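You operate a simulated robot arm through the tools that you are given. There is no shell and no other tool. Be economical: measure what you need, move in short steps, check, and stop when the job is done.

The job below is to be done with a simulated robot arm. You get a single attempt, and the scene is never put back.

## Task
Turn the blue amp down and off, and hang the headphones up.
Fine: knob down before the grey plug moves; it goes back to REC.
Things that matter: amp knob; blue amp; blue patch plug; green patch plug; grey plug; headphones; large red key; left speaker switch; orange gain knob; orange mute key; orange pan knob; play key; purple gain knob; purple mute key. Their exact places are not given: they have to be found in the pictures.

The check looks at the end state, three seconds after you hand in, the way a careful person would. Anything else that was tipped, shoved, dropped, spilled or broken makes it a failure.

## Robot
A 7-joint arm with a two-finger parallel gripper on a trunk, on a base that drives. Base frame: it is fixed to the floor where the robot stands at the start and does not move with it; the origin is under the middle of the robot, x ahead of it, y to its left, z up; the surface under the hand at the start is at about z = 0.73. Units: m, rad, N and s.
With the tool pointing down near the work surface it reaches from about 0.36 to 0.8 m from the robot's upright axis, wherever it stands. Its first joint turns from -2.496 to 2.496 rad. Places, roughly: amp knob [0.5, 0, 0.8]; blue amp [0.4, 0, 0.8]; blue patch plug [0.5, 1.25, 0.75]; green patch plug [0.5, 1.25, 0.75]; large red key [0.4, 0.5, 0.8]; left speaker switch [0.5, 0.5, 0.8]; orange gain knob [0.6, 0.9, 0.8]; orange mute key [0.5, 0.9, 0.8]; orange pan knob [0.6, 0.9, 0.8]; play key [0.4, 0.1, 0.8]; purple gain knob [0.6, 0.8, 0.8]; purple mute key [0.5, 0.8, 0.8]; purple pan knob [0.6, 0.8, 0.8]; record key [0.4, 0.3, 0.8]; red patch plug [0.5, 1.25, 0.75]; red rocker switch [0.5, -0.1, 0.8]. Payload 3 kg.
Tool frame: the origin (TCP) lies between the finger pads and is the grasp point; the fingertips stand 0.03 m ahead of it; z points along the fingers, y is the line along which they close. Largest opening 0.11 m; finger width 0.02, thickness 0.01; the body of the gripper, 0.048 by 0.112 m, starts 0.055 m behind the TCP.
Orientation is told as [roll, pitch, yaw] about the base's x, y, z axes, in that order, counted from this pose: with the fingers straight down and closing along the base's y, the tool's x points along the base's -x, its y along +y and its z along -z.

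## Interface
- The arm moves only by the tool drive_tool. Its argument "deltas" is a list of rows, each an object of numbers (a shift or turn left out is 0, a gripper value left out holds the last): "hand": the gripper command, from -1 (shut) to 1 (fully open), values between in proportion; "tx", "ty", "tz": the shift along the tool's x, y, z in units of 40 mm (1.0 is 40 mm); "rx", "ry", "rz": the turn, a rotation vector about the tool's x, y, z in units of 5 degrees (1.0 is 5 degrees). In form: [{"hand": .., "tx": .., "ty": .., "tz": .., "rx": .., "ry": .., "rz": ..}, ...]. A call has 1 to 12 rows; each row shifts and turns the commanded pose from where the row before left it, along the tool's axes as they then stand. A call with a number of a shift or a turn outside -1 to 1 is refused whole. Each row takes 0.2 s and may step no farther than 0.05 m and 0.15 rad from the row before; otherwise, or with a gripper value out of range, the whole call is refused. Where a pose cannot be reached the arm comes as near as it can. A force on the tool above 70 N (or 10 N above the force at the start of the call, whichever is more), or a blocked arm, ends the call early, and 0.2 s more pass. The fingers move at their own pace (about 0.153 m/s each) and stop on an object; they squeeze with about 39 N. The grip force told is the motor's: it shows also when the fingers shut on nothing. Time passes only in rows, and 0.2 s behind the last, so rows that do not move let the fingers close. The reply holds the time, the measured pose of the TCP, the force on the tool along the base axes, the opening and the grip force, in the units named above and with some noise, with the torque about the TCP (base axes, N m) and any sound that the robot's microphone picked up, and new pictures: "show" is both (left out), scene, wrist or none.
- Cameras (640 x 400 px; columns grow to the right, rows downward): "scene" is now at [0.5991, -0.0567, 1.3033]; the picture's right is [0.00, -0.17, 0.99], its down [-0.36, 0.92, 0.16] and it looks along [-0.93, -0.36, -0.06] (base axes); focal length 214 px, centre (320, 200). "wrist" rides on the gripper at [0.072, 0.017, -0.104] in the tool frame; the picture's right is [-0.23, 0.97, 0.00], its down [-0.76, -0.18, -0.62] and it looks along [-0.61, -0.14, 0.78] (tool axes); focal length 222 px, centre (320, 200).
- slide_trunk(by): slides the trunk up (or, below 0, down) by that many m; the arm and the scene camera ride with it, the base frame stays. It gives what a move gives, with no picture.
- base_move(legs): drives the robot by 1 to 6 legs, each [ahead, turn to the left] in m and rad, along the robot's own axes; the way and the turn of a leg run together, so that a leg with both is an arc; at most 1.5 m and 3.142 rad a leg. The arm and the cameras ride along, it lands a little off, and it stops where it bumps. It gives what a move gives, and a new picture of the scene camera.
- aim_head(pan, tilt): turns the head with the scene camera to pan (to the left, within 1.396 rad either way) and tilt (down, from -0.506 to 1.204), counted from straight ahead of the robot. It gives what a move gives, and a new picture of the scene camera.
- point_at(camera, pixels): for up to 12 pixels [column, row] of the newest picture of that camera ("zoom" is the newest enlarged one), the place [x, y, z] in the base frame of the surface seen there, good to about 0.002 m. The clock stands still meanwhile.
- zoom(camera, box): a new picture of the part [left, top, right, bottom] of that camera's present view, enlarged. The clock stands still meanwhile.
- finish_job(): hands the job in; it is judged then, once.

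Work in short steps. Measure before you move; look again where a grasp or a placing could have gone wrong, and mend it. You have 80 turns and 260 pictures in all, those below and enlarged ones among them. Open the gripper and draw the arm clear of the work before you hand the job in, unless the task says otherwise; then end with one line.

The tools are called after "Emit:" by a JSON object that holds its "op" and its "data". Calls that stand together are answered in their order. drive_tool: Moves the arm, as the interface text tells. Its arguments: {"type":"object","properties":{"deltas":{"type":"array","items":{"type":"object","properties":{"hand":{"type":"number"},"tx":{"type":"number"},"ty":{"type":"number"},"tz":{"type":"number"},"rx":{"type":"number"},"ry":{"type":"number"},"rz":{"type":"number"}}}},"show":{"type":"string","enum":["both","scene","wrist","none"]}},"required":["deltas"]} The other tools are called the same way: slide_trunk (by) slides the trunk up or down; base_move (legs) drives the base; aim_head (pan, tilt) turns the head that bears the scene camera; point_at (camera, pixels) gives the place of the surface under pixels of a picture; zoom (camera, box) takes an enlarged picture of a part of a camera's view; finish_job () hands the job in.

At the start:

```text
t: 0.0
ee_pos: [0.5904, 0.001, 1.182]
ee_rot: [0.001, 0.0, 0.001]
force: [0.9, 0.0, -0.2]
torque: [0.02, 0.03, 0.0]
width: 0.1098
finger_force: 0.0
trunk travel left (down, up): [-0.35, 0.14]
robot x, y, heading: [-0.0025, -0.0006, -0.005]
head pan, tilt: [-1.4, 1.201]
```

scene: 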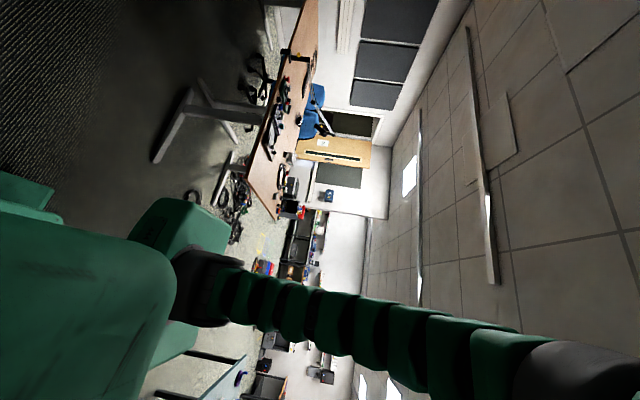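
wrist: 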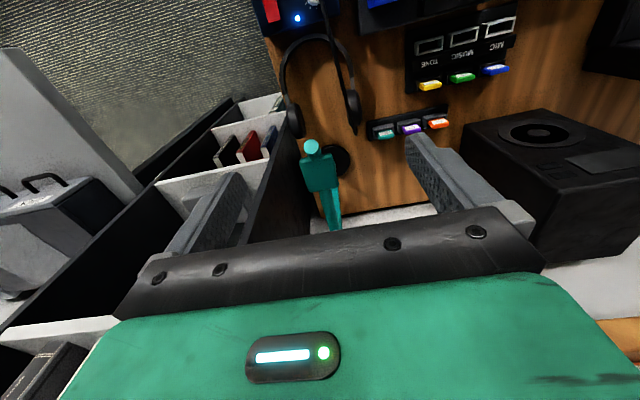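

The scene camera looks sideways away from the desk; I aim the head ahead and down at the work.

Emit:
{"op": "aim_head", "data": {"pan": 0, "tilt": 1.0}}

Emit:
{"op": "zoom", "data": {"camera": "wrist", "box": [220, 0, 540, 200]}}

```text
t: 1.5
ee_pos: [0.5908, 0.0004, 1.1825]
ee_rot: [0.0, -0.001, 0.001]
force: [0.3, 0.4, -0.1]
torque: [0.02, 0.0, -0.02]
width: 0.1098
finger_force: 0.1
trunk travel left (down, up): [-0.35, 0.14]
robot x, y, heading: [-0.002, -0.0, -0.002]
head pan, tilt: [0.0, 1.0]
```

scene: 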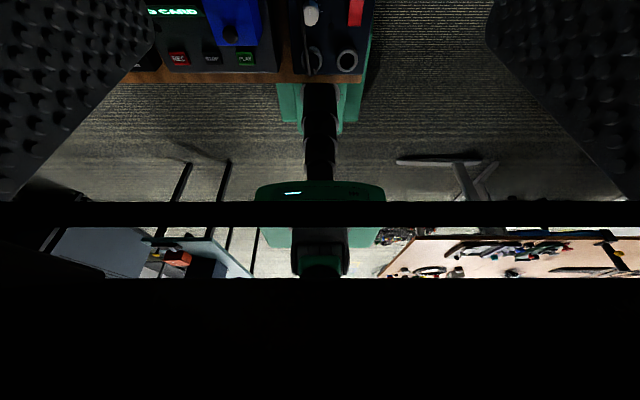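

```text
2.00 times, centred on (380, 100) of wrist
```

zoom: 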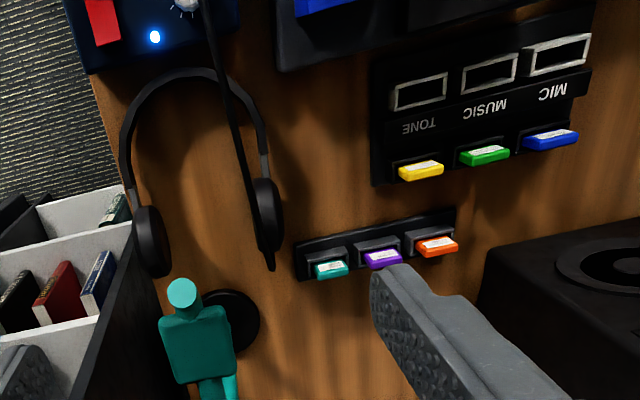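

The view at tilt 1.0 looks back beneath the robot (keys at the top edge), so I lower the tilt.

Emit:
{"op": "aim_head", "data": {"pan": 0, "tilt": 0.2}}

```text
t: 2.7
ee_pos: [0.5903, 0.0014, 1.1839]
ee_rot: [0.0, 0.001, 0.0]
force: [-0.5, -1.2, -0.4]
torque: [-0.01, -0.03, -0.01]
width: 0.11
finger_force: 0.0
trunk travel left (down, up): [-0.35, 0.14]
robot x, y, heading: [-0.0006, 0.002, 0.004]
head pan, tilt: [0.0, 0.201]
```

scene: 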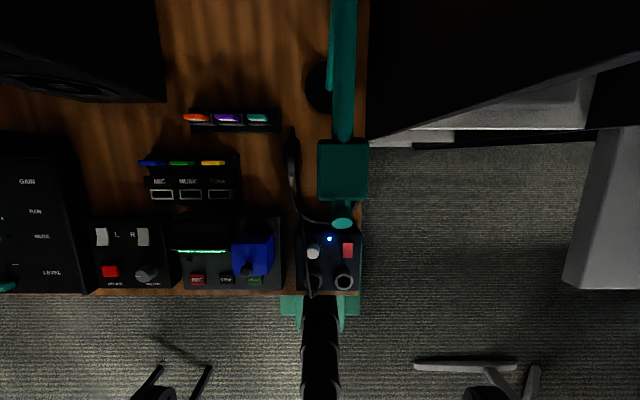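

Now the desk is in view; I zoom in on the amp, headphones and teal figure.

Emit:
{"op": "zoom", "data": {"camera": "scene", "box": [240, 180, 400, 300]}}

Emit:
{"op": "zoom", "data": {"camera": "scene", "box": [80, 80, 400, 300]}}

Emit:
{"op": "zoom", "data": {"camera": "wrist", "box": [240, 0, 440, 240]}}

```text
3.33 times, centred on (320, 240) of scene
```

zoom: 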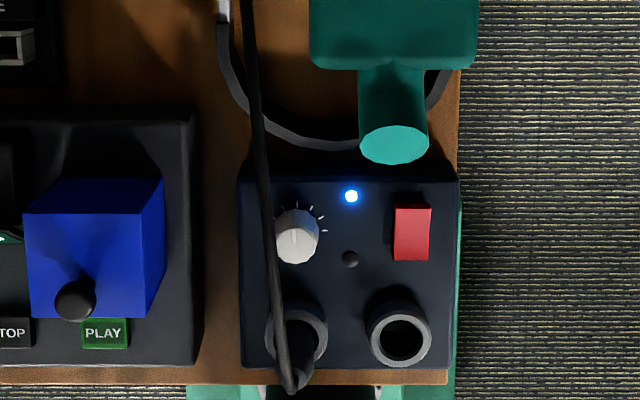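

```text
1.82 times, centred on (240, 190) of scene
```

zoom: 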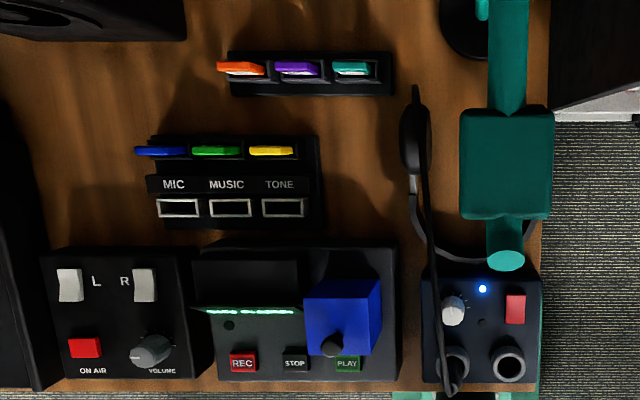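

```text
1.67 times, centred on (340, 120) of wrist
```

zoom: 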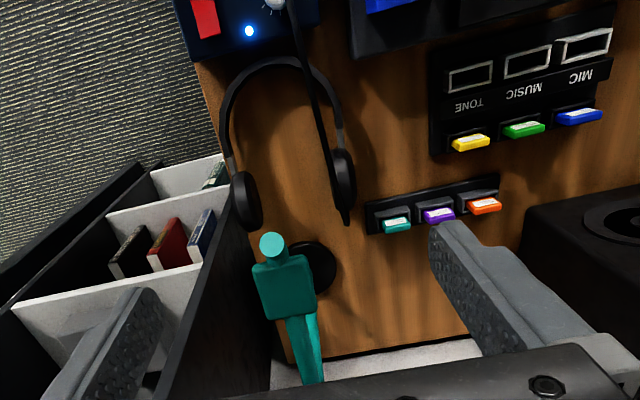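

I measure the main points: amp knob, LED, rocker, sockets, teal pieces, headphone parts.

Emit:
{"op": "point_at", "data": {"camera": "scene", "pixels": [[314, 251], [329, 239], [348, 250], [316, 281], [345, 282], [342, 222], [340, 175], [340, 80], [318, 90], [293, 175], [299, 255], [311, 215]]}}

Emit:
{"op": "aim_head", "data": {"pan": 0, "tilt": -0.3}}

```text
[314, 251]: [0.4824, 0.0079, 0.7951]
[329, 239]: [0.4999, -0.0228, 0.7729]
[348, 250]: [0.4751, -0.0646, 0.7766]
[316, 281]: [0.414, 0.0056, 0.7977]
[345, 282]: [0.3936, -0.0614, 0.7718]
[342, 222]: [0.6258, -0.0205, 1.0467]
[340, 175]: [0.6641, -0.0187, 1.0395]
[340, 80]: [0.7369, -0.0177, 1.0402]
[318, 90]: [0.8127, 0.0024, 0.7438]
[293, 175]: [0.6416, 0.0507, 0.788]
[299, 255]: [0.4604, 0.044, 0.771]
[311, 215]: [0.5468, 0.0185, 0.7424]
```

```text
t: 3.6
ee_pos: [0.5904, -0.0004, 1.1833]
ee_rot: [0.0, 0.0, 0.0]
force: [-1.1, 0.2, 0.2]
torque: [0.01, -0.02, 0.0]
width: 0.1098
finger_force: 0.1
trunk travel left (down, up): [-0.35, 0.14]
robot x, y, heading: [0.001, 0.0009, 0.002]
head pan, tilt: [0.0, -0.3]
```

scene: 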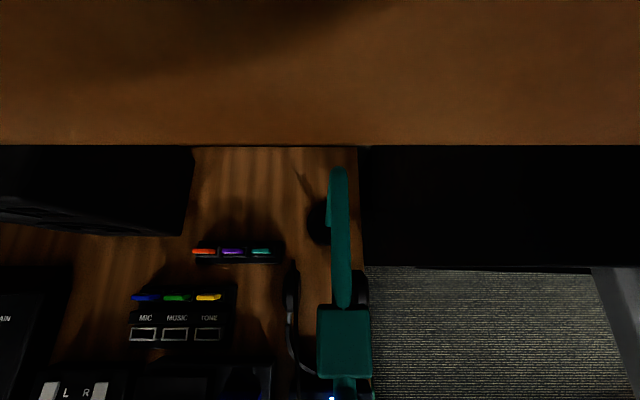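

The teal stand has its base at (0.81,0) and an arm at z≈1.04 with a saddle near x 0.63–0.70. Next I look left for the patch bay.

Emit:
{"op": "aim_head", "data": {"pan": 1.2, "tilt": -0.3}}

Emit:
{"op": "aim_head", "data": {"pan": 0.6, "tilt": -0.1}}

```text
t: 5.0
ee_pos: [0.5908, 0.0015, 1.1825]
ee_rot: [0.002, 0.001, 0.001]
force: [0.6, -0.4, 0.0]
torque: [0.0, 0.03, -0.01]
width: 0.1098
finger_force: 0.0
trunk travel left (down, up): [-0.35, 0.14]
robot x, y, heading: [-0.0041, 0.001, -0.001]
head pan, tilt: [1.201, -0.3]
```

scene: 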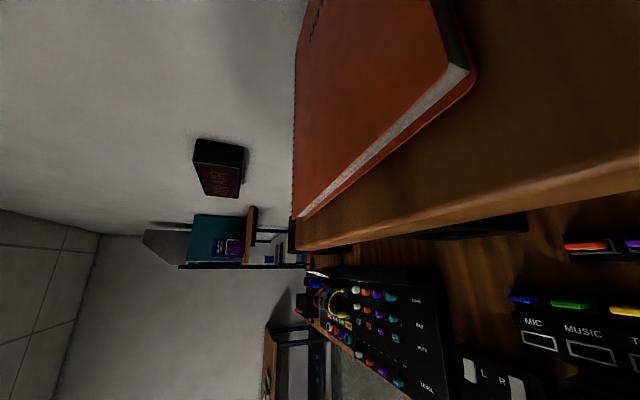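

```text
t: 6.0
ee_pos: [0.5907, -0.0, 1.1818]
ee_rot: [0.0, 0.0, -0.001]
force: [0.2, -0.4, 0.6]
torque: [-0.01, -0.03, 0.02]
width: 0.11
finger_force: 0.1
trunk travel left (down, up): [-0.35, 0.14]
robot x, y, heading: [-0.0013, 0.0017, -0.001]
head pan, tilt: [0.6, -0.099]
```

scene: 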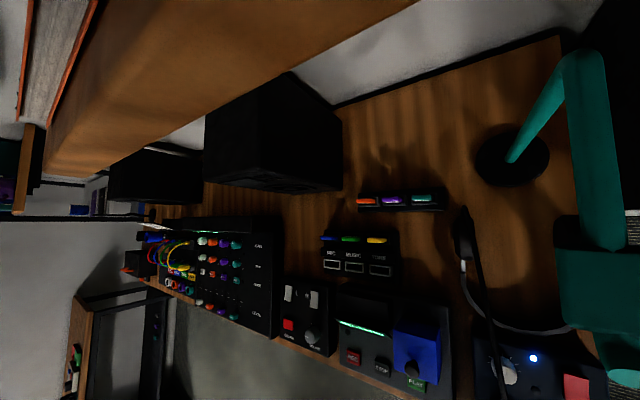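

The patch bay is at about (165,260); I zoom in on it.

Emit:
{"op": "zoom", "data": {"camera": "scene", "box": [110, 200, 270, 330]}}

Emit:
{"op": "zoom", "data": {"camera": "scene", "box": [320, 180, 640, 400]}}

Emit:
{"op": "point_at", "data": {"camera": "scene", "pixels": [[250, 100], [390, 10], [170, 175], [585, 130], [600, 240], [565, 300], [463, 230], [500, 360], [565, 60]]}}

```text
3.08 times, centred on (190, 265) of scene
```

zoom: 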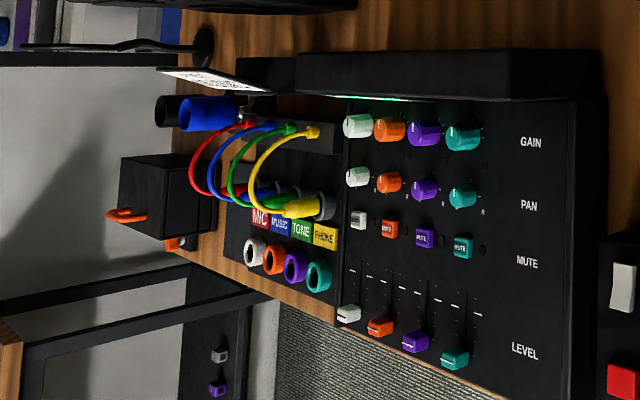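

```text
1.82 times, centred on (480, 290) of scene
```

zoom: 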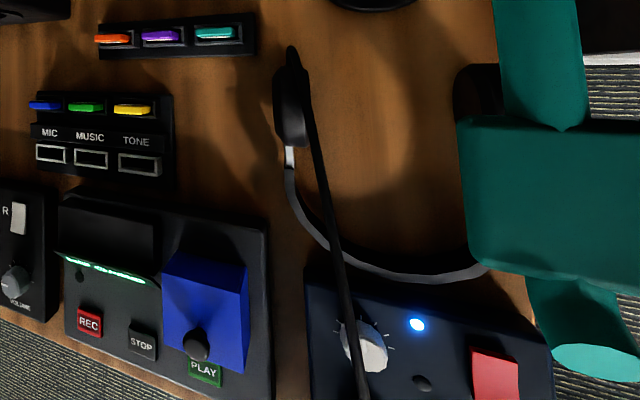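

```text
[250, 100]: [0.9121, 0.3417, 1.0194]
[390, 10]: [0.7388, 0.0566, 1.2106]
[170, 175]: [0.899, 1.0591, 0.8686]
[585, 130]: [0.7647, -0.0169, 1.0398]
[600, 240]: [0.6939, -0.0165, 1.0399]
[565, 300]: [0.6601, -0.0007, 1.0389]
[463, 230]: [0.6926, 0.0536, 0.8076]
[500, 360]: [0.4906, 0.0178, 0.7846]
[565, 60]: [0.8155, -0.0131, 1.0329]
```

I aim the head back to look at the amp and zoom strongly to find the grey plug and any REC label.

Emit:
{"op": "aim_head", "data": {"pan": 0, "tilt": 0.4}}

Emit:
{"op": "zoom", "data": {"camera": "scene", "box": [280, 160, 380, 240]}}

Emit:
{"op": "zoom", "data": {"camera": "scene", "box": [160, 150, 300, 250]}}

```text
t: 7.0
ee_pos: [0.5905, -0.0004, 1.1826]
ee_rot: [-0.001, -0.001, -0.001]
force: [0.3, -1.0, -1.2]
torque: [-0.02, 0.02, -0.01]
width: 0.1099
finger_force: 0.1
trunk travel left (down, up): [-0.35, 0.14]
robot x, y, heading: [0.0018, -0.0033, -0.006]
head pan, tilt: [0.0, 0.4]
```

scene: 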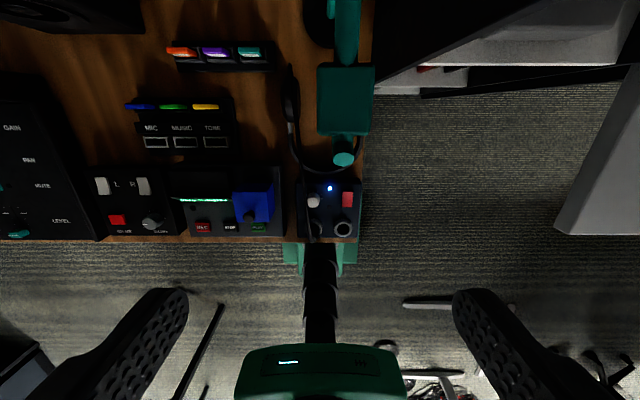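

```text
5.00 times, centred on (330, 200) of scene
```

zoom: 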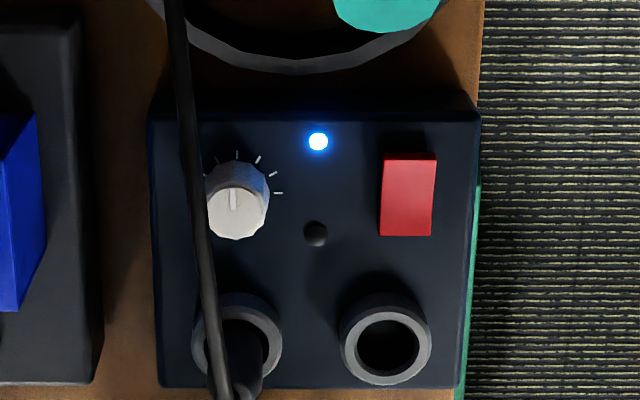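

```text
4.00 times, centred on (230, 200) of scene
```

zoom: 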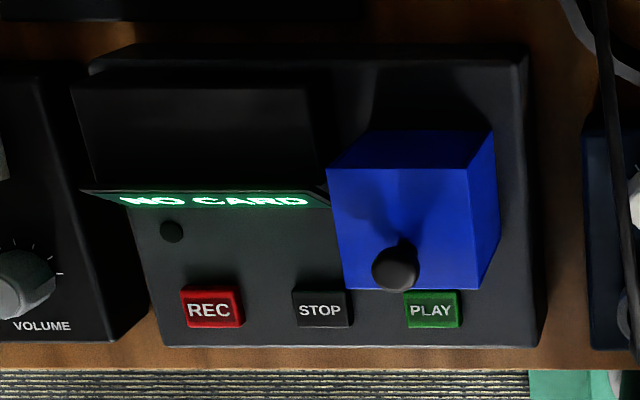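

The amp has two sockets (left with the black cable's plug), knob pointer up. I pull the hand back to get a closer wrist view of the amp front and plug.

Emit:
{"op": "drive_tool", "data": {"deltas": [{"tx": 1}, {"tx": 1}, {"tx": 1}, {"tx": 1}, {"tx": 1}], "show": "wrist"}}

Emit:
{"op": "zoom", "data": {"camera": "wrist", "box": [200, 0, 520, 200]}}

```text
t: 8.2
ee_pos: [0.3883, 0.0025, 1.1835]
ee_rot: [0.0, 0.001, 0.001]
force: [1.0, 0.1, -0.7]
torque: [0.02, 0.04, -0.03]
width: 0.1099
finger_force: 0.1
trunk travel left (down, up): [-0.35, 0.14]
robot x, y, heading: [0.0005, -0.0003, -0.0]
head pan, tilt: [0.0, 0.4]
```

wrist: 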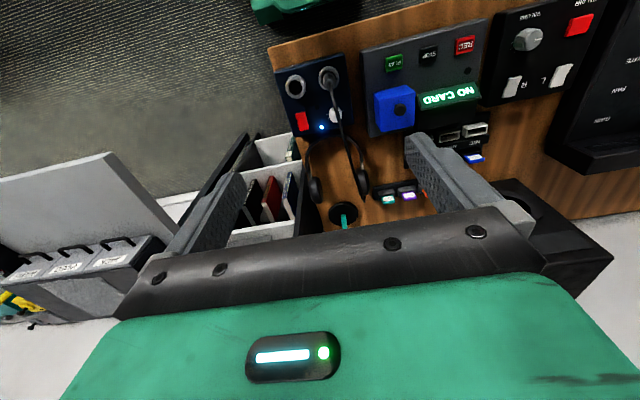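

```text
2.00 times, centred on (360, 100) of wrist
```

zoom: 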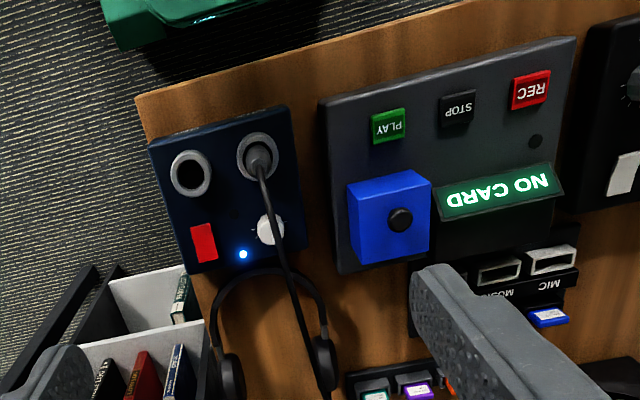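

The headphone cable's plug sits in the amp's left socket. I still need to find the grey plug and the REC socket, so I zoom in on the patch bay.

Emit:
{"op": "aim_head", "data": {"pan": 0.8, "tilt": 0.0}}

```text
t: 9.3
ee_pos: [0.3886, 0.0021, 1.1832]
ee_rot: [-0.001, 0.002, 0.0]
force: [-0.1, -0.4, -0.5]
torque: [-0.01, 0.01, 0.03]
width: 0.1099
finger_force: 0.1
trunk travel left (down, up): [-0.35, 0.14]
robot x, y, heading: [-0.0035, 0.0012, 0.0]
head pan, tilt: [0.799, 0.0]
```

scene: 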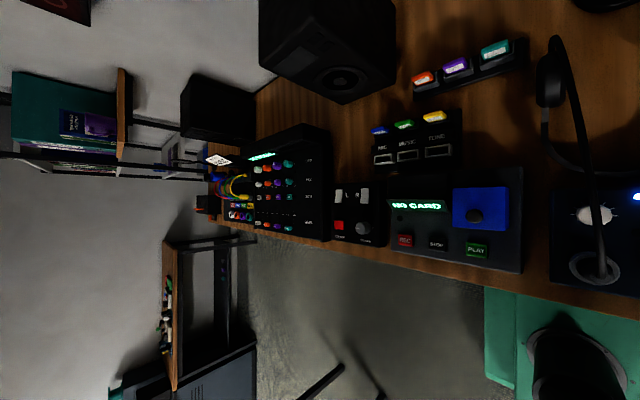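

The patch bay is around (240,195); I zoom there and on a card near (220,160).

Emit:
{"op": "zoom", "data": {"camera": "scene", "box": [185, 140, 275, 240]}}

Emit:
{"op": "zoom", "data": {"camera": "scene", "box": [205, 175, 265, 225]}}

Emit:
{"op": "zoom", "data": {"camera": "scene", "box": [320, 160, 540, 270]}}

```text
4.00 times, centred on (230, 190) of scene
```

zoom: 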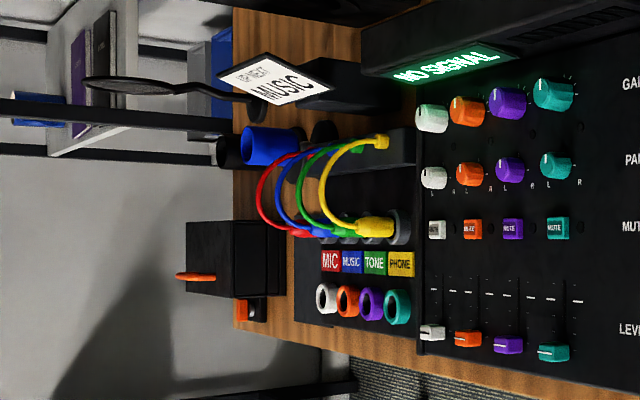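

```text
8.00 times, centred on (235, 200) of scene
```

zoom: 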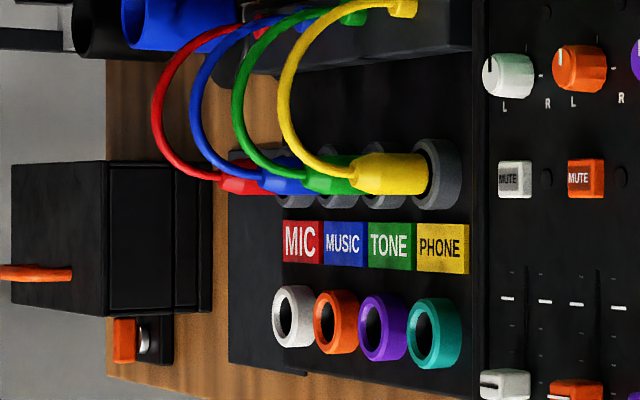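

```text
2.91 times, centred on (430, 215) of scene
```

zoom: 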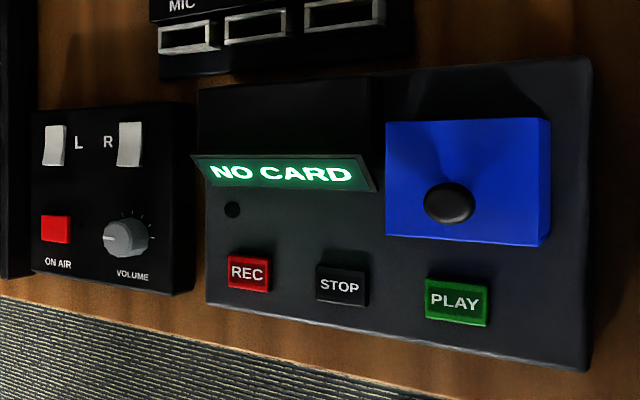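

No REC socket at the patch bay (MIC/MUSIC/TONE/PHONE), so labels may sit on the amp's front face. I go down a bit and tilt the wrist camera to see the fronts.

Emit:
{"op": "drive_tool", "data": {"deltas": [{"tz": 1, "tx": 0.5}, {"tz": 1}, {"tz": 1}, {"tz": 1}, {"tz": 0.5}], "show": "wrist"}}

Emit:
{"op": "zoom", "data": {"camera": "wrist", "box": [160, 0, 560, 250]}}

```text
t: 10.5
ee_pos: [0.3703, 0.0006, 1.0023]
ee_rot: [-0.001, 0.0, 0.0]
force: [0.2, 0.2, -0.7]
torque: [0.01, -0.02, 0.02]
width: 0.11
finger_force: 0.0
trunk travel left (down, up): [-0.35, 0.14]
robot x, y, heading: [-0.0014, -0.0006, 0.0]
head pan, tilt: [0.799, 0.0]
```

wrist: 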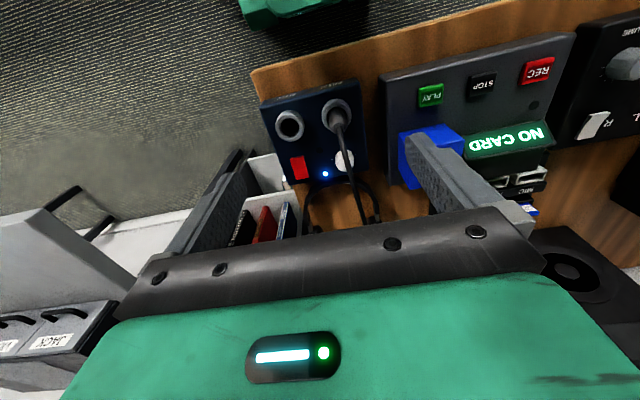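

```text
1.60 times, centred on (360, 125) of wrist
```

zoom: 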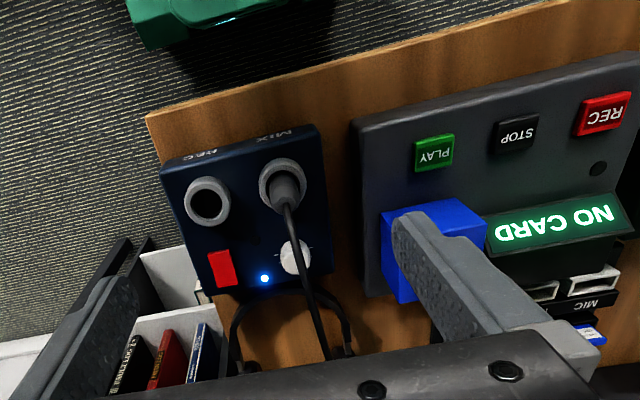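

The amp's front reads MIX (left, plugged) and REC (right, empty). I zoom in closely on the amp to measure plug, socket, knob and rocker.

Emit:
{"op": "zoom", "data": {"camera": "wrist", "box": [250, 70, 380, 210]}}

Emit:
{"op": "aim_head", "data": {"pan": 0, "tilt": 0.3}}

```text
2.86 times, centred on (315, 140) of wrist
```

zoom: 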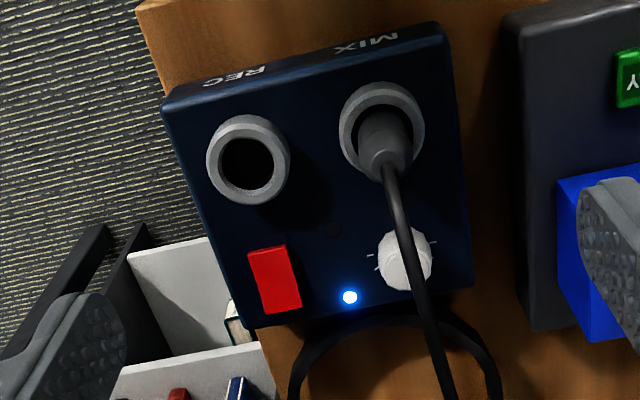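

```text
t: 11.7
ee_pos: [0.3721, 0.0001, 1.0022]
ee_rot: [-0.002, 0.001, -0.001]
force: [0.2, 0.0, 0.6]
torque: [0.01, -0.01, 0.02]
width: 0.1098
finger_force: 0.1
trunk travel left (down, up): [-0.35, 0.14]
robot x, y, heading: [0.0012, 0.0007, -0.002]
head pan, tilt: [0.0, 0.3]
```

scene: 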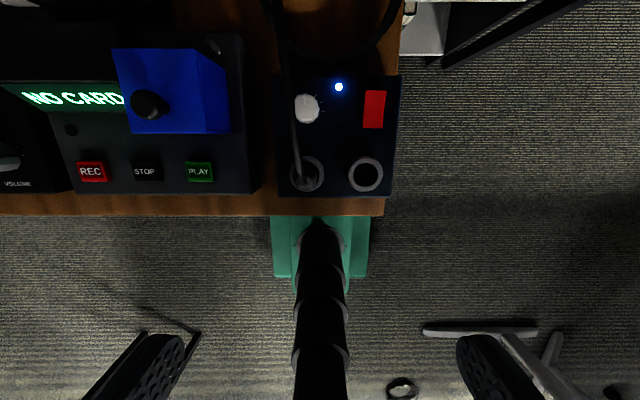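

The scene camera evidently rides with the arm; now it is close to the amp. I zoom in and measure.

Emit:
{"op": "zoom", "data": {"camera": "scene", "box": [260, 60, 420, 220]}}

Emit:
{"op": "point_at", "data": {"camera": "scene", "pixels": [[305, 105], [373, 98], [373, 118], [354, 162], [366, 173], [378, 185], [306, 172], [300, 150], [281, 82], [395, 82], [283, 190], [391, 190]]}}

Emit:
{"op": "point_at", "data": {"camera": "wrist", "pixels": [[336, 113], [322, 102], [348, 102], [335, 128], [276, 126], [303, 126], [290, 112], [289, 125], [334, 146], [343, 160], [296, 160], [296, 175]]}}

```text
2.50 times, centred on (340, 140) of scene
```

zoom: 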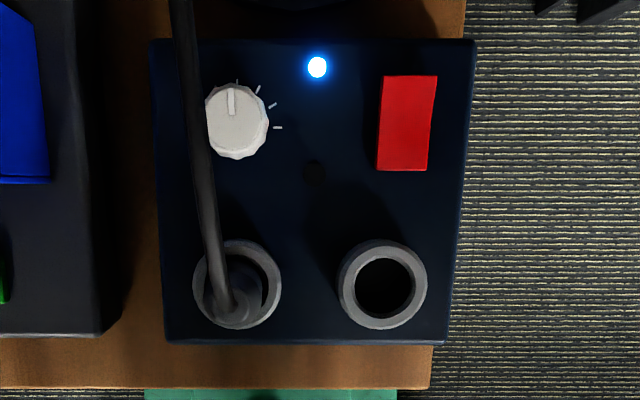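

```text
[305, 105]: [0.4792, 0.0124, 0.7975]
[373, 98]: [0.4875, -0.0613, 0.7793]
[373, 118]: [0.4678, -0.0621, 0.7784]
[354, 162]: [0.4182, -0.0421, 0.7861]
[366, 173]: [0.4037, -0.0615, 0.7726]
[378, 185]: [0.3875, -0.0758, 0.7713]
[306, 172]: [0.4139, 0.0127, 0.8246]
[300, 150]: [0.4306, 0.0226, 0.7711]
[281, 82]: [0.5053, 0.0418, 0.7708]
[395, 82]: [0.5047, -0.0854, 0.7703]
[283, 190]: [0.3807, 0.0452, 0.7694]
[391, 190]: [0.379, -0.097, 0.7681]
```

```text
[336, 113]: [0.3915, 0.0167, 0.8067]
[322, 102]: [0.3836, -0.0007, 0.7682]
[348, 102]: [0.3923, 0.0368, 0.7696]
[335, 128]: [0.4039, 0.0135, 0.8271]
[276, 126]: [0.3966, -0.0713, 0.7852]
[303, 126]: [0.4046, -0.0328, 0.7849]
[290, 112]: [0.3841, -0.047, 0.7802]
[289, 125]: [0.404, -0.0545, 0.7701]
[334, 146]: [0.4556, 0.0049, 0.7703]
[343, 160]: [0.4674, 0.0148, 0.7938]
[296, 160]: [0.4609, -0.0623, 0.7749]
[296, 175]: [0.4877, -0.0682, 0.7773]
```

Knob ≈(0.478,0.012), top z 0.797; MIX plug ≈(0.40,0.014); REC socket ≈(0.401,-0.054). I measure the cable's course and the rocker tilt more closely.

Emit:
{"op": "zoom", "data": {"camera": "scene", "box": [260, 0, 340, 200]}}

Emit:
{"op": "zoom", "data": {"camera": "wrist", "box": [285, 90, 365, 180]}}

```text
2.00 times, centred on (300, 100) of scene
```

zoom: 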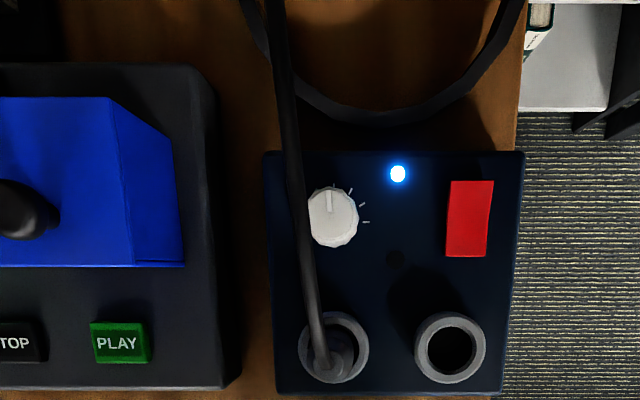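

```text
4.44 times, centred on (325, 135) of wrist
```

zoom: 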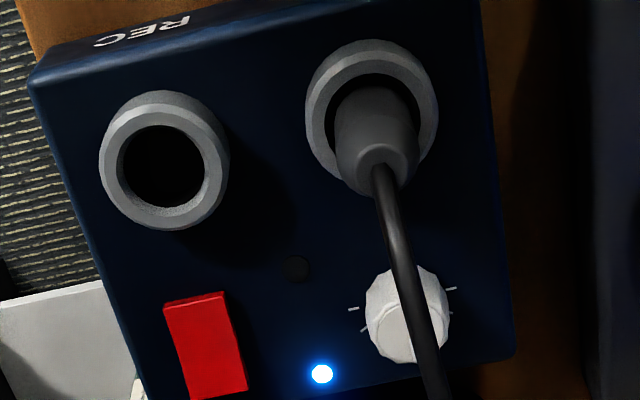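

Emit:
{"op": "point_at", "data": {"camera": "zoom", "pixels": [[378, 165], [388, 205], [395, 240], [405, 280], [418, 330], [430, 370], [340, 160], [420, 160], [380, 110], [203, 300], [225, 385], [405, 320]]}}

Emit:
{"op": "zoom", "data": {"camera": "scene", "box": [270, 0, 420, 150]}}

```text
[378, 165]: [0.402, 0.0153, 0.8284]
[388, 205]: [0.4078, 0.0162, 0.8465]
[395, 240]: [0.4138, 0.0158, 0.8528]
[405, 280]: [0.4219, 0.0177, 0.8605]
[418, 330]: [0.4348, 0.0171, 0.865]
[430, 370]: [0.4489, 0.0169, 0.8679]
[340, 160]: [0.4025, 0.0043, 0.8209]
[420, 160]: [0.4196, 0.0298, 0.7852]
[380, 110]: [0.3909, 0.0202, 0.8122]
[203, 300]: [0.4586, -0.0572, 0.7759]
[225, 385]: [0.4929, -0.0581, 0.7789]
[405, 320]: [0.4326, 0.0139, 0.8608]
```

```text
2.67 times, centred on (345, 75) of scene
```

zoom: 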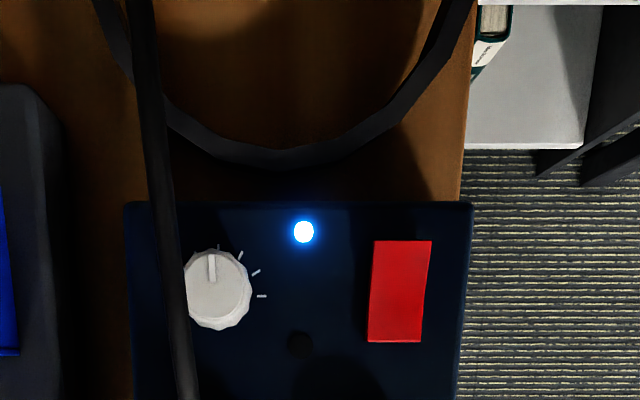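

The cable arches up to z≈0.87 above the knob along x, so I can straddle it with fingers closing along y and turn the knob in small bites. I pin down the knob centre and cable crest.

Emit:
{"op": "point_at", "data": {"camera": "zoom", "pixels": [[214, 253], [248, 290], [214, 322], [195, 290], [172, 285], [162, 200], [148, 100], [140, 20], [400, 250], [395, 335], [280, 158], [120, 40]]}}

```text
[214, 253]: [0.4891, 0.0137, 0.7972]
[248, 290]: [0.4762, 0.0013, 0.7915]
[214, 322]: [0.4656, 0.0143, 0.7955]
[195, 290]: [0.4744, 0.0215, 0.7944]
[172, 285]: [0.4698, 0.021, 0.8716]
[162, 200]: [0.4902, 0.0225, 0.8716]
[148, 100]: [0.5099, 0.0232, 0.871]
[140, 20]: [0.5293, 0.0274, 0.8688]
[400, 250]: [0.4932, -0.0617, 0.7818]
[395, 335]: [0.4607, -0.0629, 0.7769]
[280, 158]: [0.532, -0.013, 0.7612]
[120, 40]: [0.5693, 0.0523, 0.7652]
```

Knob centre ≈(0.477,0.0135), cable at y≈0.022 above it, crest 0.872; rocker's far end is the raised one. I check blue box clearance and move above the knob, yawed −25°, half open.

Emit:
{"op": "point_at", "data": {"camera": "scene", "pixels": [[225, 90], [180, 60], [150, 100], [170, 120]]}}

Emit:
{"op": "drive_tool", "data": {"deltas": [{"hand": 0, "tx": -0.9, "ty": 0.34, "rz": 1}, {"tx": -0.9, "rz": 1}, {"tx": -0.75, "rz": 1}, {"tx": 0, "rz": 1}, {"rz": 1}], "show": "both"}}

```text
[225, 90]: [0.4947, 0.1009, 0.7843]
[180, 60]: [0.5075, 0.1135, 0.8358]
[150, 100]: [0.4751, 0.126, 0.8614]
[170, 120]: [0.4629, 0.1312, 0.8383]
```

```text
t: 12.8
ee_pos: [0.4724, 0.0042, 1.0022]
ee_rot: [0.001, 0.0, -0.436]
force: [0.3, 0.0, -0.5]
torque: [0.01, -0.02, -0.01]
width: 0.0549
finger_force: 0.0
trunk travel left (down, up): [-0.35, 0.14]
robot x, y, heading: [-0.0019, -0.0014, -0.005]
head pan, tilt: [0.0, 0.3]
```

scene: 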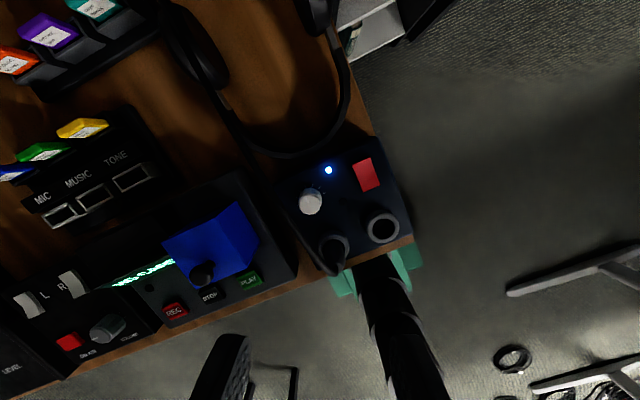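
wrist: 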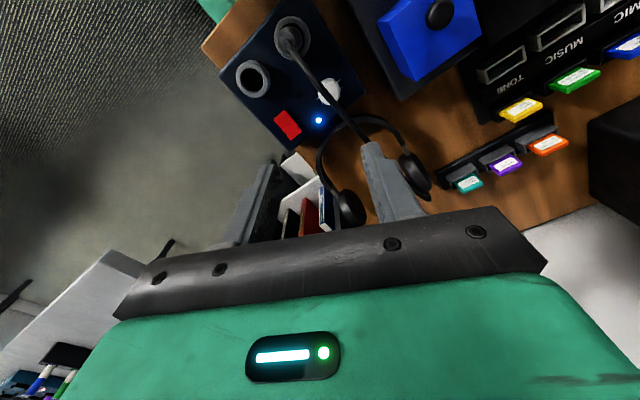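

I correct by +10 mm along tool y and go down to z≈0.84 for a look before gripping.

Emit:
{"op": "drive_tool", "data": {"deltas": [{"ty": 0.26, "tz": 1}, {"tz": 1}, {"tz": 1}, {"tz": 1}, {}], "show": "both"}}

```text
t: 14.1
ee_pos: [0.4793, 0.0132, 0.8451]
ee_rot: [0.001, 0.003, -0.437]
force: [0.1, 1.2, 0.4]
torque: [0.02, 0.0, 0.03]
width: 0.0549
finger_force: 0.0
trunk travel left (down, up): [-0.35, 0.14]
robot x, y, heading: [0.0023, 0.0024, -0.0]
head pan, tilt: [0.0, 0.3]
```

scene: 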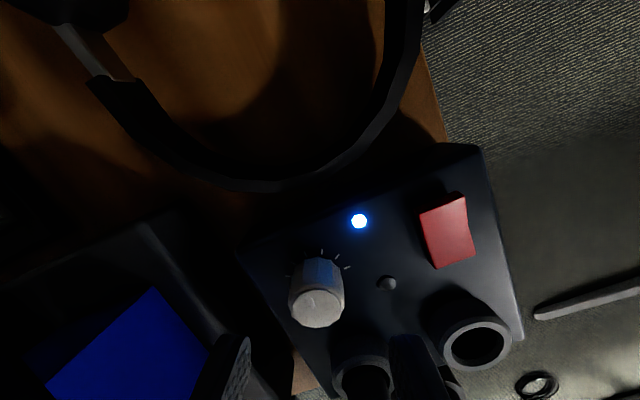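
wrist: 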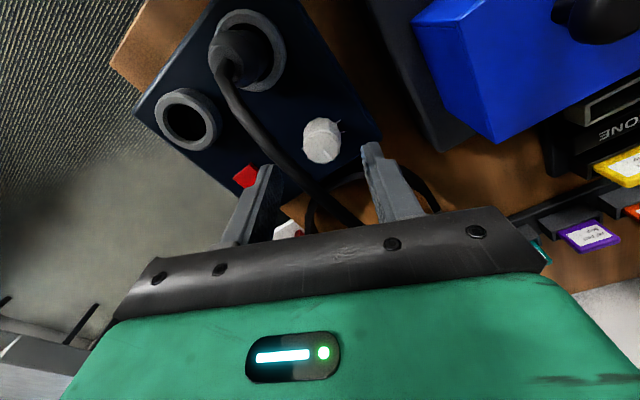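

The knob shows at (322,140), about where the point ahead of the TCP should project, so it's aligned. I go down 27 mm and close on it.

Emit:
{"op": "drive_tool", "data": {"deltas": [{"tz": 0.35}, {"tz": 0.35}, {"hand": -1}, {}, {}], "show": "both"}}

```text
t: 15.2
ee_pos: [0.4782, 0.0157, 0.8158]
ee_rot: [0.0, -0.001, -0.436]
force: [15.9, 23.6, 3.9]
torque: [0.72, -0.74, -0.02]
width: 0.028
finger_force: 45.3
trunk travel left (down, up): [-0.35, 0.14]
robot x, y, heading: [-0.0007, -0.0003, 0.002]
head pan, tilt: [0.0, 0.3]
```

scene: 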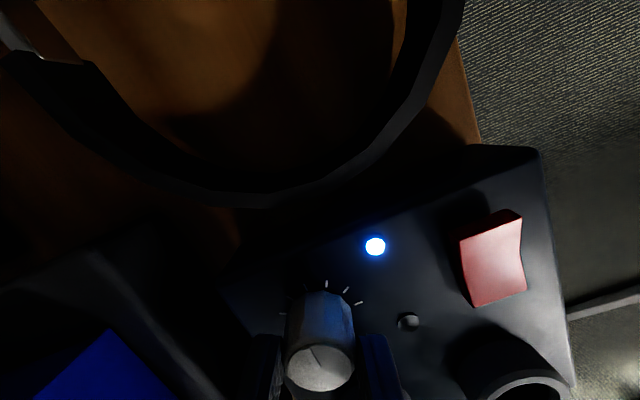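
wrist: 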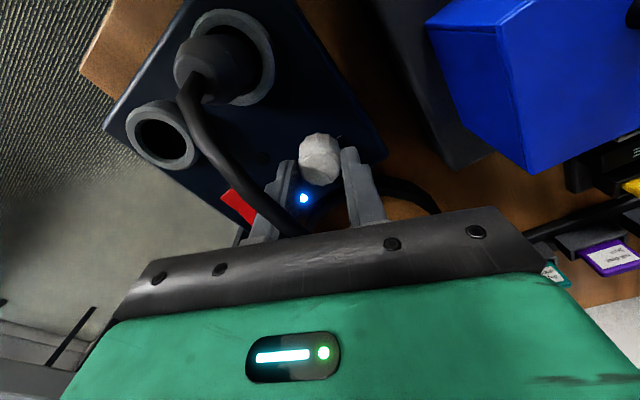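

Gripped (width 28 mm) but with 28 N sideways along tool +y: knob centre is a bit further to +y. I shift 5 mm along tool y to relieve it.

Emit:
{"op": "drive_tool", "data": {"deltas": [{"ty": 0.06}, {"ty": 0.06}], "show": "none"}}

```text
t: 15.8
ee_pos: [0.4772, 0.0172, 0.8161]
ee_rot: [-0.001, 0.004, -0.437]
force: [2.1, -35.6, 15.1]
torque: [-0.79, 0.74, -0.03]
width: 0.0279
finger_force: 45.2
trunk travel left (down, up): [-0.35, 0.14]
robot x, y, heading: [-0.0024, -0.0002, -0.0]
head pan, tilt: [0.0, 0.3]
```

Overshot; I step back about 2.5 mm.

Emit:
{"op": "drive_tool", "data": {"deltas": [{"ty": -0.06}, {}], "show": "none"}}

```text
t: 16.4
ee_pos: [0.4766, 0.0171, 0.8143]
ee_rot: [0.0, 0.0, -0.437]
force: [2.8, -6.9, 24.5]
torque: [0.22, 0.93, 0.0]
width: 0.0277
finger_force: 44.9
trunk travel left (down, up): [-0.35, 0.14]
robot x, y, heading: [-0.0011, 0.0023, -0.001]
head pan, tilt: [0.0, 0.3]
```

Small lateral force now. I turn the knob counterclockwise (tool rz negative) by 25° first and watch the torque.

Emit:
{"op": "drive_tool", "data": {"deltas": [{"rz": -1, "tz": -0.05}, {"rz": -1}, {"rz": -1}, {"rz": -1}, {"rz": -1}], "show": "scene"}}

```text
t: 17.6
ee_pos: [0.4767, 0.017, 0.8146]
ee_rot: [0.0, 0.005, 0.002]
force: [-3.4, -10.7, -33.9]
torque: [-0.3, -0.02, -0.02]
width: 0.0277
finger_force: 45.7
trunk travel left (down, up): [-0.35, 0.14]
robot x, y, heading: [0.0005, -0.0003, 0.004]
head pan, tilt: [0.0, 0.3]
```

scene: 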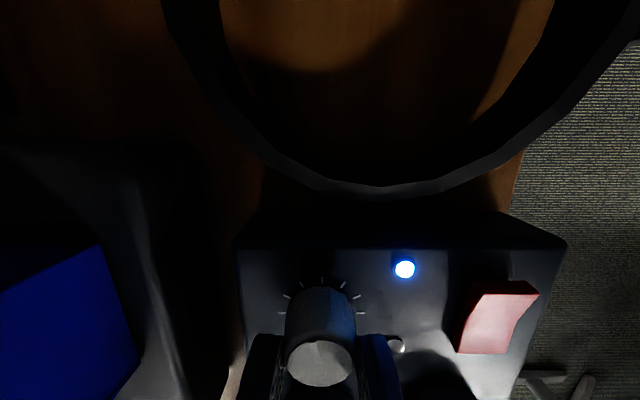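

Knob turns with small torque; seven ticks span 9 to 3 o'clock. I relieve the upward pull and turn 25° more.

Emit:
{"op": "drive_tool", "data": {"deltas": [{"rz": -1, "tz": 0.03}, {"rz": -1}, {"rz": -1}, {"rz": -1}, {"rz": -1}], "show": "scene"}}

Emit:
{"op": "zoom", "data": {"camera": "scene", "box": [220, 220, 440, 400]}}

```text
t: 18.9
ee_pos: [0.478, 0.0157, 0.8148]
ee_rot: [0.001, 0.0, 0.438]
force: [-7.3, -39.4, -6.7]
torque: [-1.57, 1.0, -0.06]
width: 0.0279
finger_force: 44.9
trunk travel left (down, up): [-0.35, 0.14]
robot x, y, heading: [0.0016, 0.0005, 0.001]
head pan, tilt: [0.0, 0.3]
```

scene: 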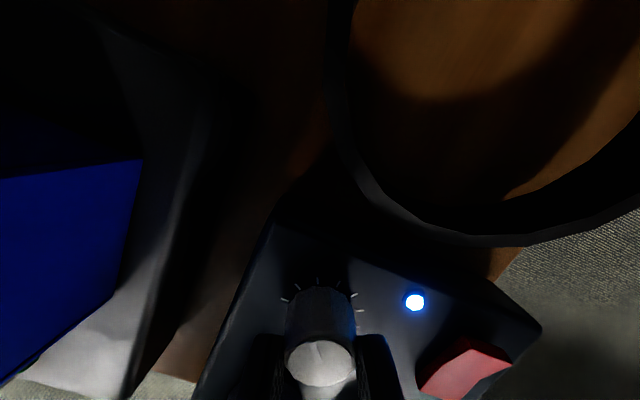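

```text
2.22 times, centred on (330, 310) of scene
```

zoom: 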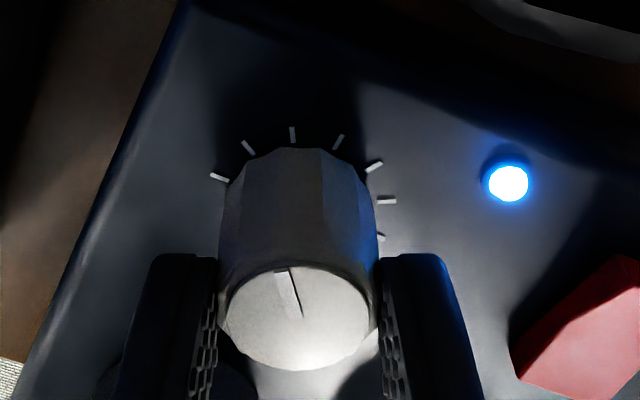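

Pointer has turned to about 45–50° left. I release, turn the hand back 50° for the next bite, and read the unloaded position.

Emit:
{"op": "drive_tool", "data": {"deltas": [{"hand": 0}, {}, {"rz": 1}, {"rz": 1}, {"rz": 1}, {"rz": 1}, {"rz": 1}, {"rz": 1}, {"rz": 1}, {"rz": 1}, {"rz": 1}, {"rz": 1}], "show": "both"}}

Emit:
{"op": "zoom", "data": {"camera": "scene", "box": [220, 220, 440, 400]}}

```text
t: 21.4
ee_pos: [0.4775, 0.0166, 0.8141]
ee_rot: [0.0, 0.0, -0.439]
force: [0.6, 0.4, 0.1]
torque: [0.03, -0.02, 0.03]
width: 0.0548
finger_force: 0.1
trunk travel left (down, up): [-0.35, 0.14]
robot x, y, heading: [0.0002, 0.0007, 0.005]
head pan, tilt: [0.0, 0.3]
```

scene: 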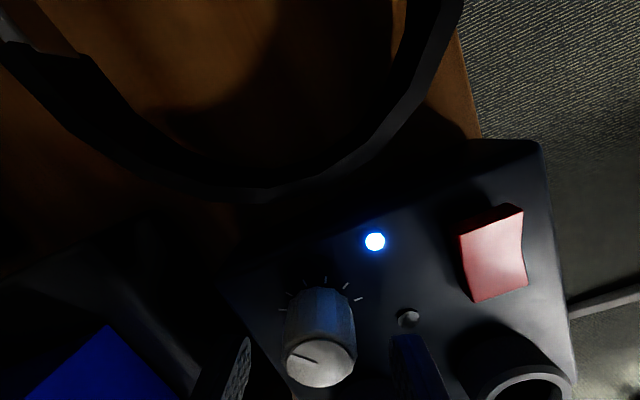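
wrist: 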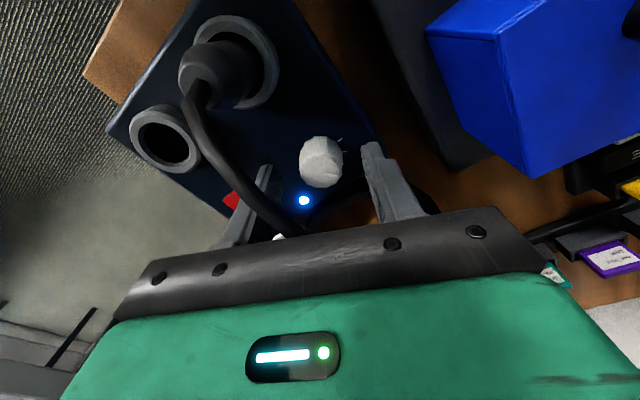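

```text
2.22 times, centred on (330, 310) of scene
```

zoom: 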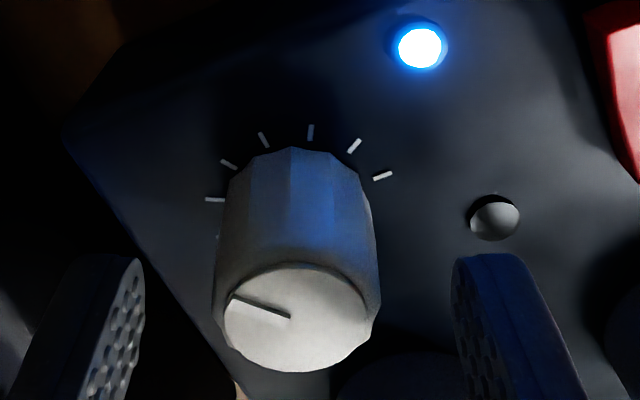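

Pointer is now ~50° left. The hand is centred; I grip again and turn another 50°.

Emit:
{"op": "drive_tool", "data": {"deltas": [{"hand": -1}, {}, {"rz": -1}, {"rz": -1}, {"rz": -1}, {"rz": -1}, {"rz": -1}, {"rz": -1}, {"rz": -1}, {"rz": -1}, {"rz": -1}, {"rz": -1}], "show": "scene"}}

Emit:
{"op": "zoom", "data": {"camera": "scene", "box": [220, 220, 440, 400]}}

```text
t: 24.1
ee_pos: [0.4776, 0.0155, 0.8155]
ee_rot: [0.001, 0.002, 0.436]
force: [-1.7, -32.0, -14.3]
torque: [-1.11, 0.44, -0.02]
width: 0.0279
finger_force: 45.1
trunk travel left (down, up): [-0.35, 0.14]
robot x, y, heading: [-0.0007, -0.0008, 0.001]
head pan, tilt: [0.0, 0.3]
```

scene: 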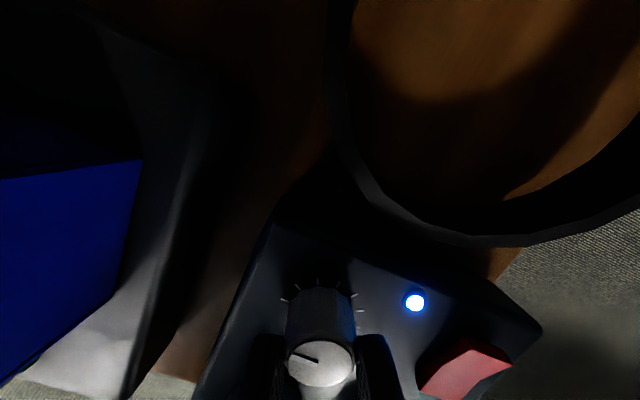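

```text
2.22 times, centred on (330, 310) of scene
```

zoom: 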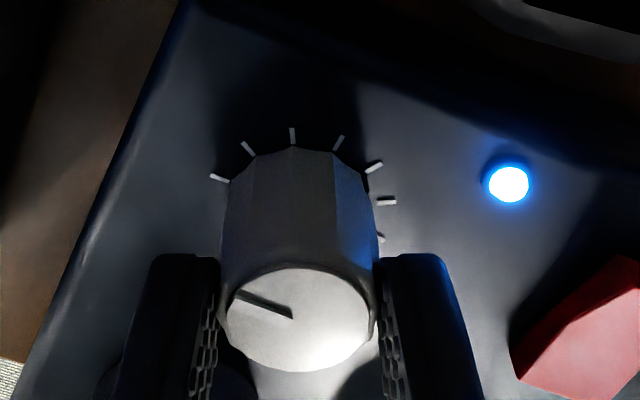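

Pointer now ≈100° left with no stop felt. I take another bite.

Emit:
{"op": "drive_tool", "data": {"deltas": [{"hand": 0}, {}, {"rz": 1}, {"rz": 1}, {"rz": 1}, {"rz": 1}, {"rz": 1}, {"rz": 1}, {"rz": 1}, {"rz": 1}, {"rz": 1}, {"rz": 1}], "show": "none"}}

Emit:
{"op": "drive_tool", "data": {"deltas": [{"hand": -1}, {}, {"rz": -1}, {"rz": -1}, {"rz": -1}, {"rz": -1}, {"rz": -1}, {"rz": -1}, {"rz": -1}, {"rz": -1}, {"rz": -1}, {"rz": -1}], "show": "scene"}}

Emit:
{"op": "zoom", "data": {"camera": "scene", "box": [220, 220, 440, 400]}}

```text
t: 26.6
ee_pos: [0.4773, 0.0172, 0.8151]
ee_rot: [0.001, 0.0, -0.437]
force: [-0.3, 0.5, -0.4]
torque: [-0.02, -0.01, -0.02]
width: 0.0548
finger_force: 0.0
trunk travel left (down, up): [-0.35, 0.14]
robot x, y, heading: [-0.0008, -0.0015, -0.003]
head pan, tilt: [0.0, 0.3]
```

```text
t: 29.2
ee_pos: [0.4779, 0.0161, 0.8165]
ee_rot: [0.001, -0.002, 0.435]
force: [3.1, -38.4, 6.3]
torque: [-1.29, -0.09, -0.48]
width: 0.0279
finger_force: 45.3
trunk travel left (down, up): [-0.35, 0.14]
robot x, y, heading: [0.0022, -0.0006, 0.0]
head pan, tilt: [0.0, 0.3]
```

scene: 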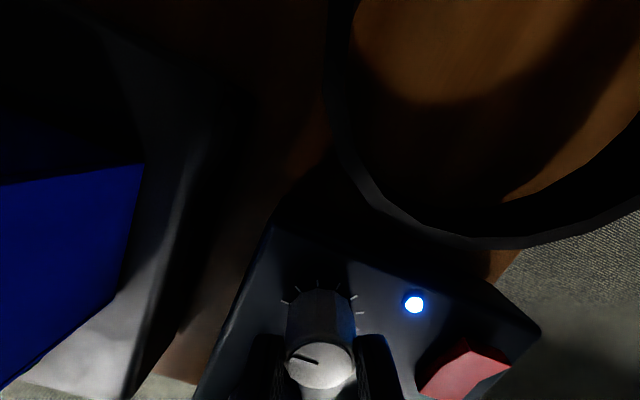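

```text
2.22 times, centred on (330, 310) of scene
```

zoom: 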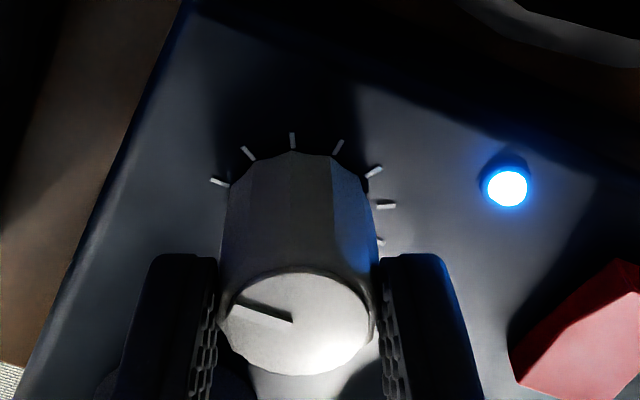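

The pointer stayed at the same place and torque rose to −0.48: the knob is at its lower stop. I release, lift straight up clear of the cable, turn back to yaw 0 and close the fingers.

Emit:
{"op": "drive_tool", "data": {"deltas": [{"hand": 0}, {}, {"tz": -1}, {"tz": -1}, {"tz": -1}, {"rz": 1}, {"rz": 1}, {"rz": 1}, {"rz": 1}, {"rz": 1}, {"ty": -1, "hand": -1}, {"ty": -0.95, "tx": -0.3}], "show": "both"}}

Emit:
{"op": "zoom", "data": {"camera": "scene", "box": [200, 100, 420, 280]}}

```text
t: 31.9
ee_pos: [0.4884, -0.0591, 0.9354]
ee_rot: [-0.001, 0.001, 0.001]
force: [-0.7, -0.3, -0.6]
torque: [-0.03, -0.01, 0.02]
width: 0.0001
finger_force: 37.6
trunk travel left (down, up): [-0.35, 0.14]
robot x, y, heading: [0.0007, -0.0008, 0.0]
head pan, tilt: [0.0, 0.3]
```

scene: 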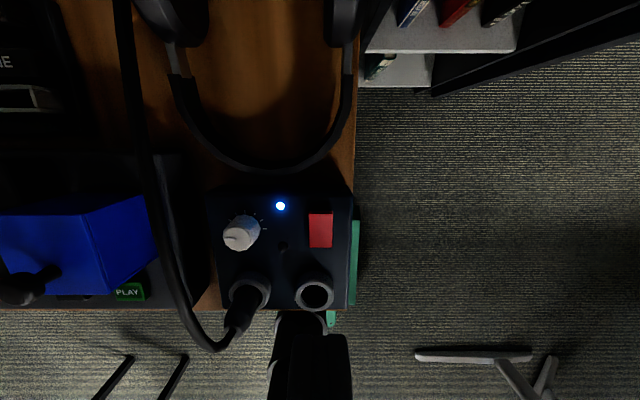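
wrist: 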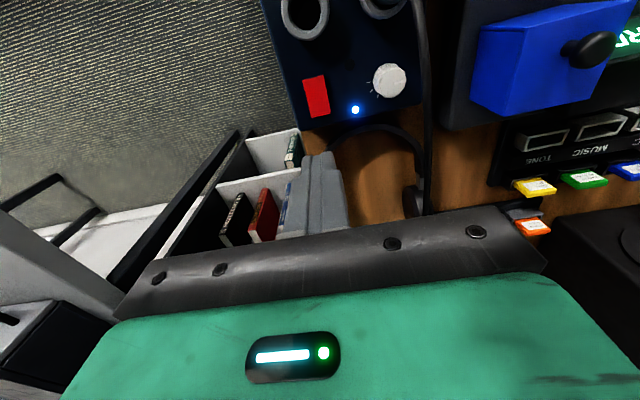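

```text
2.22 times, centred on (310, 190) of scene
```

zoom: 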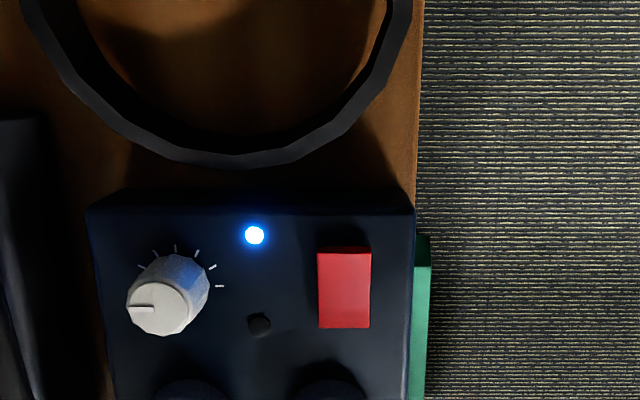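

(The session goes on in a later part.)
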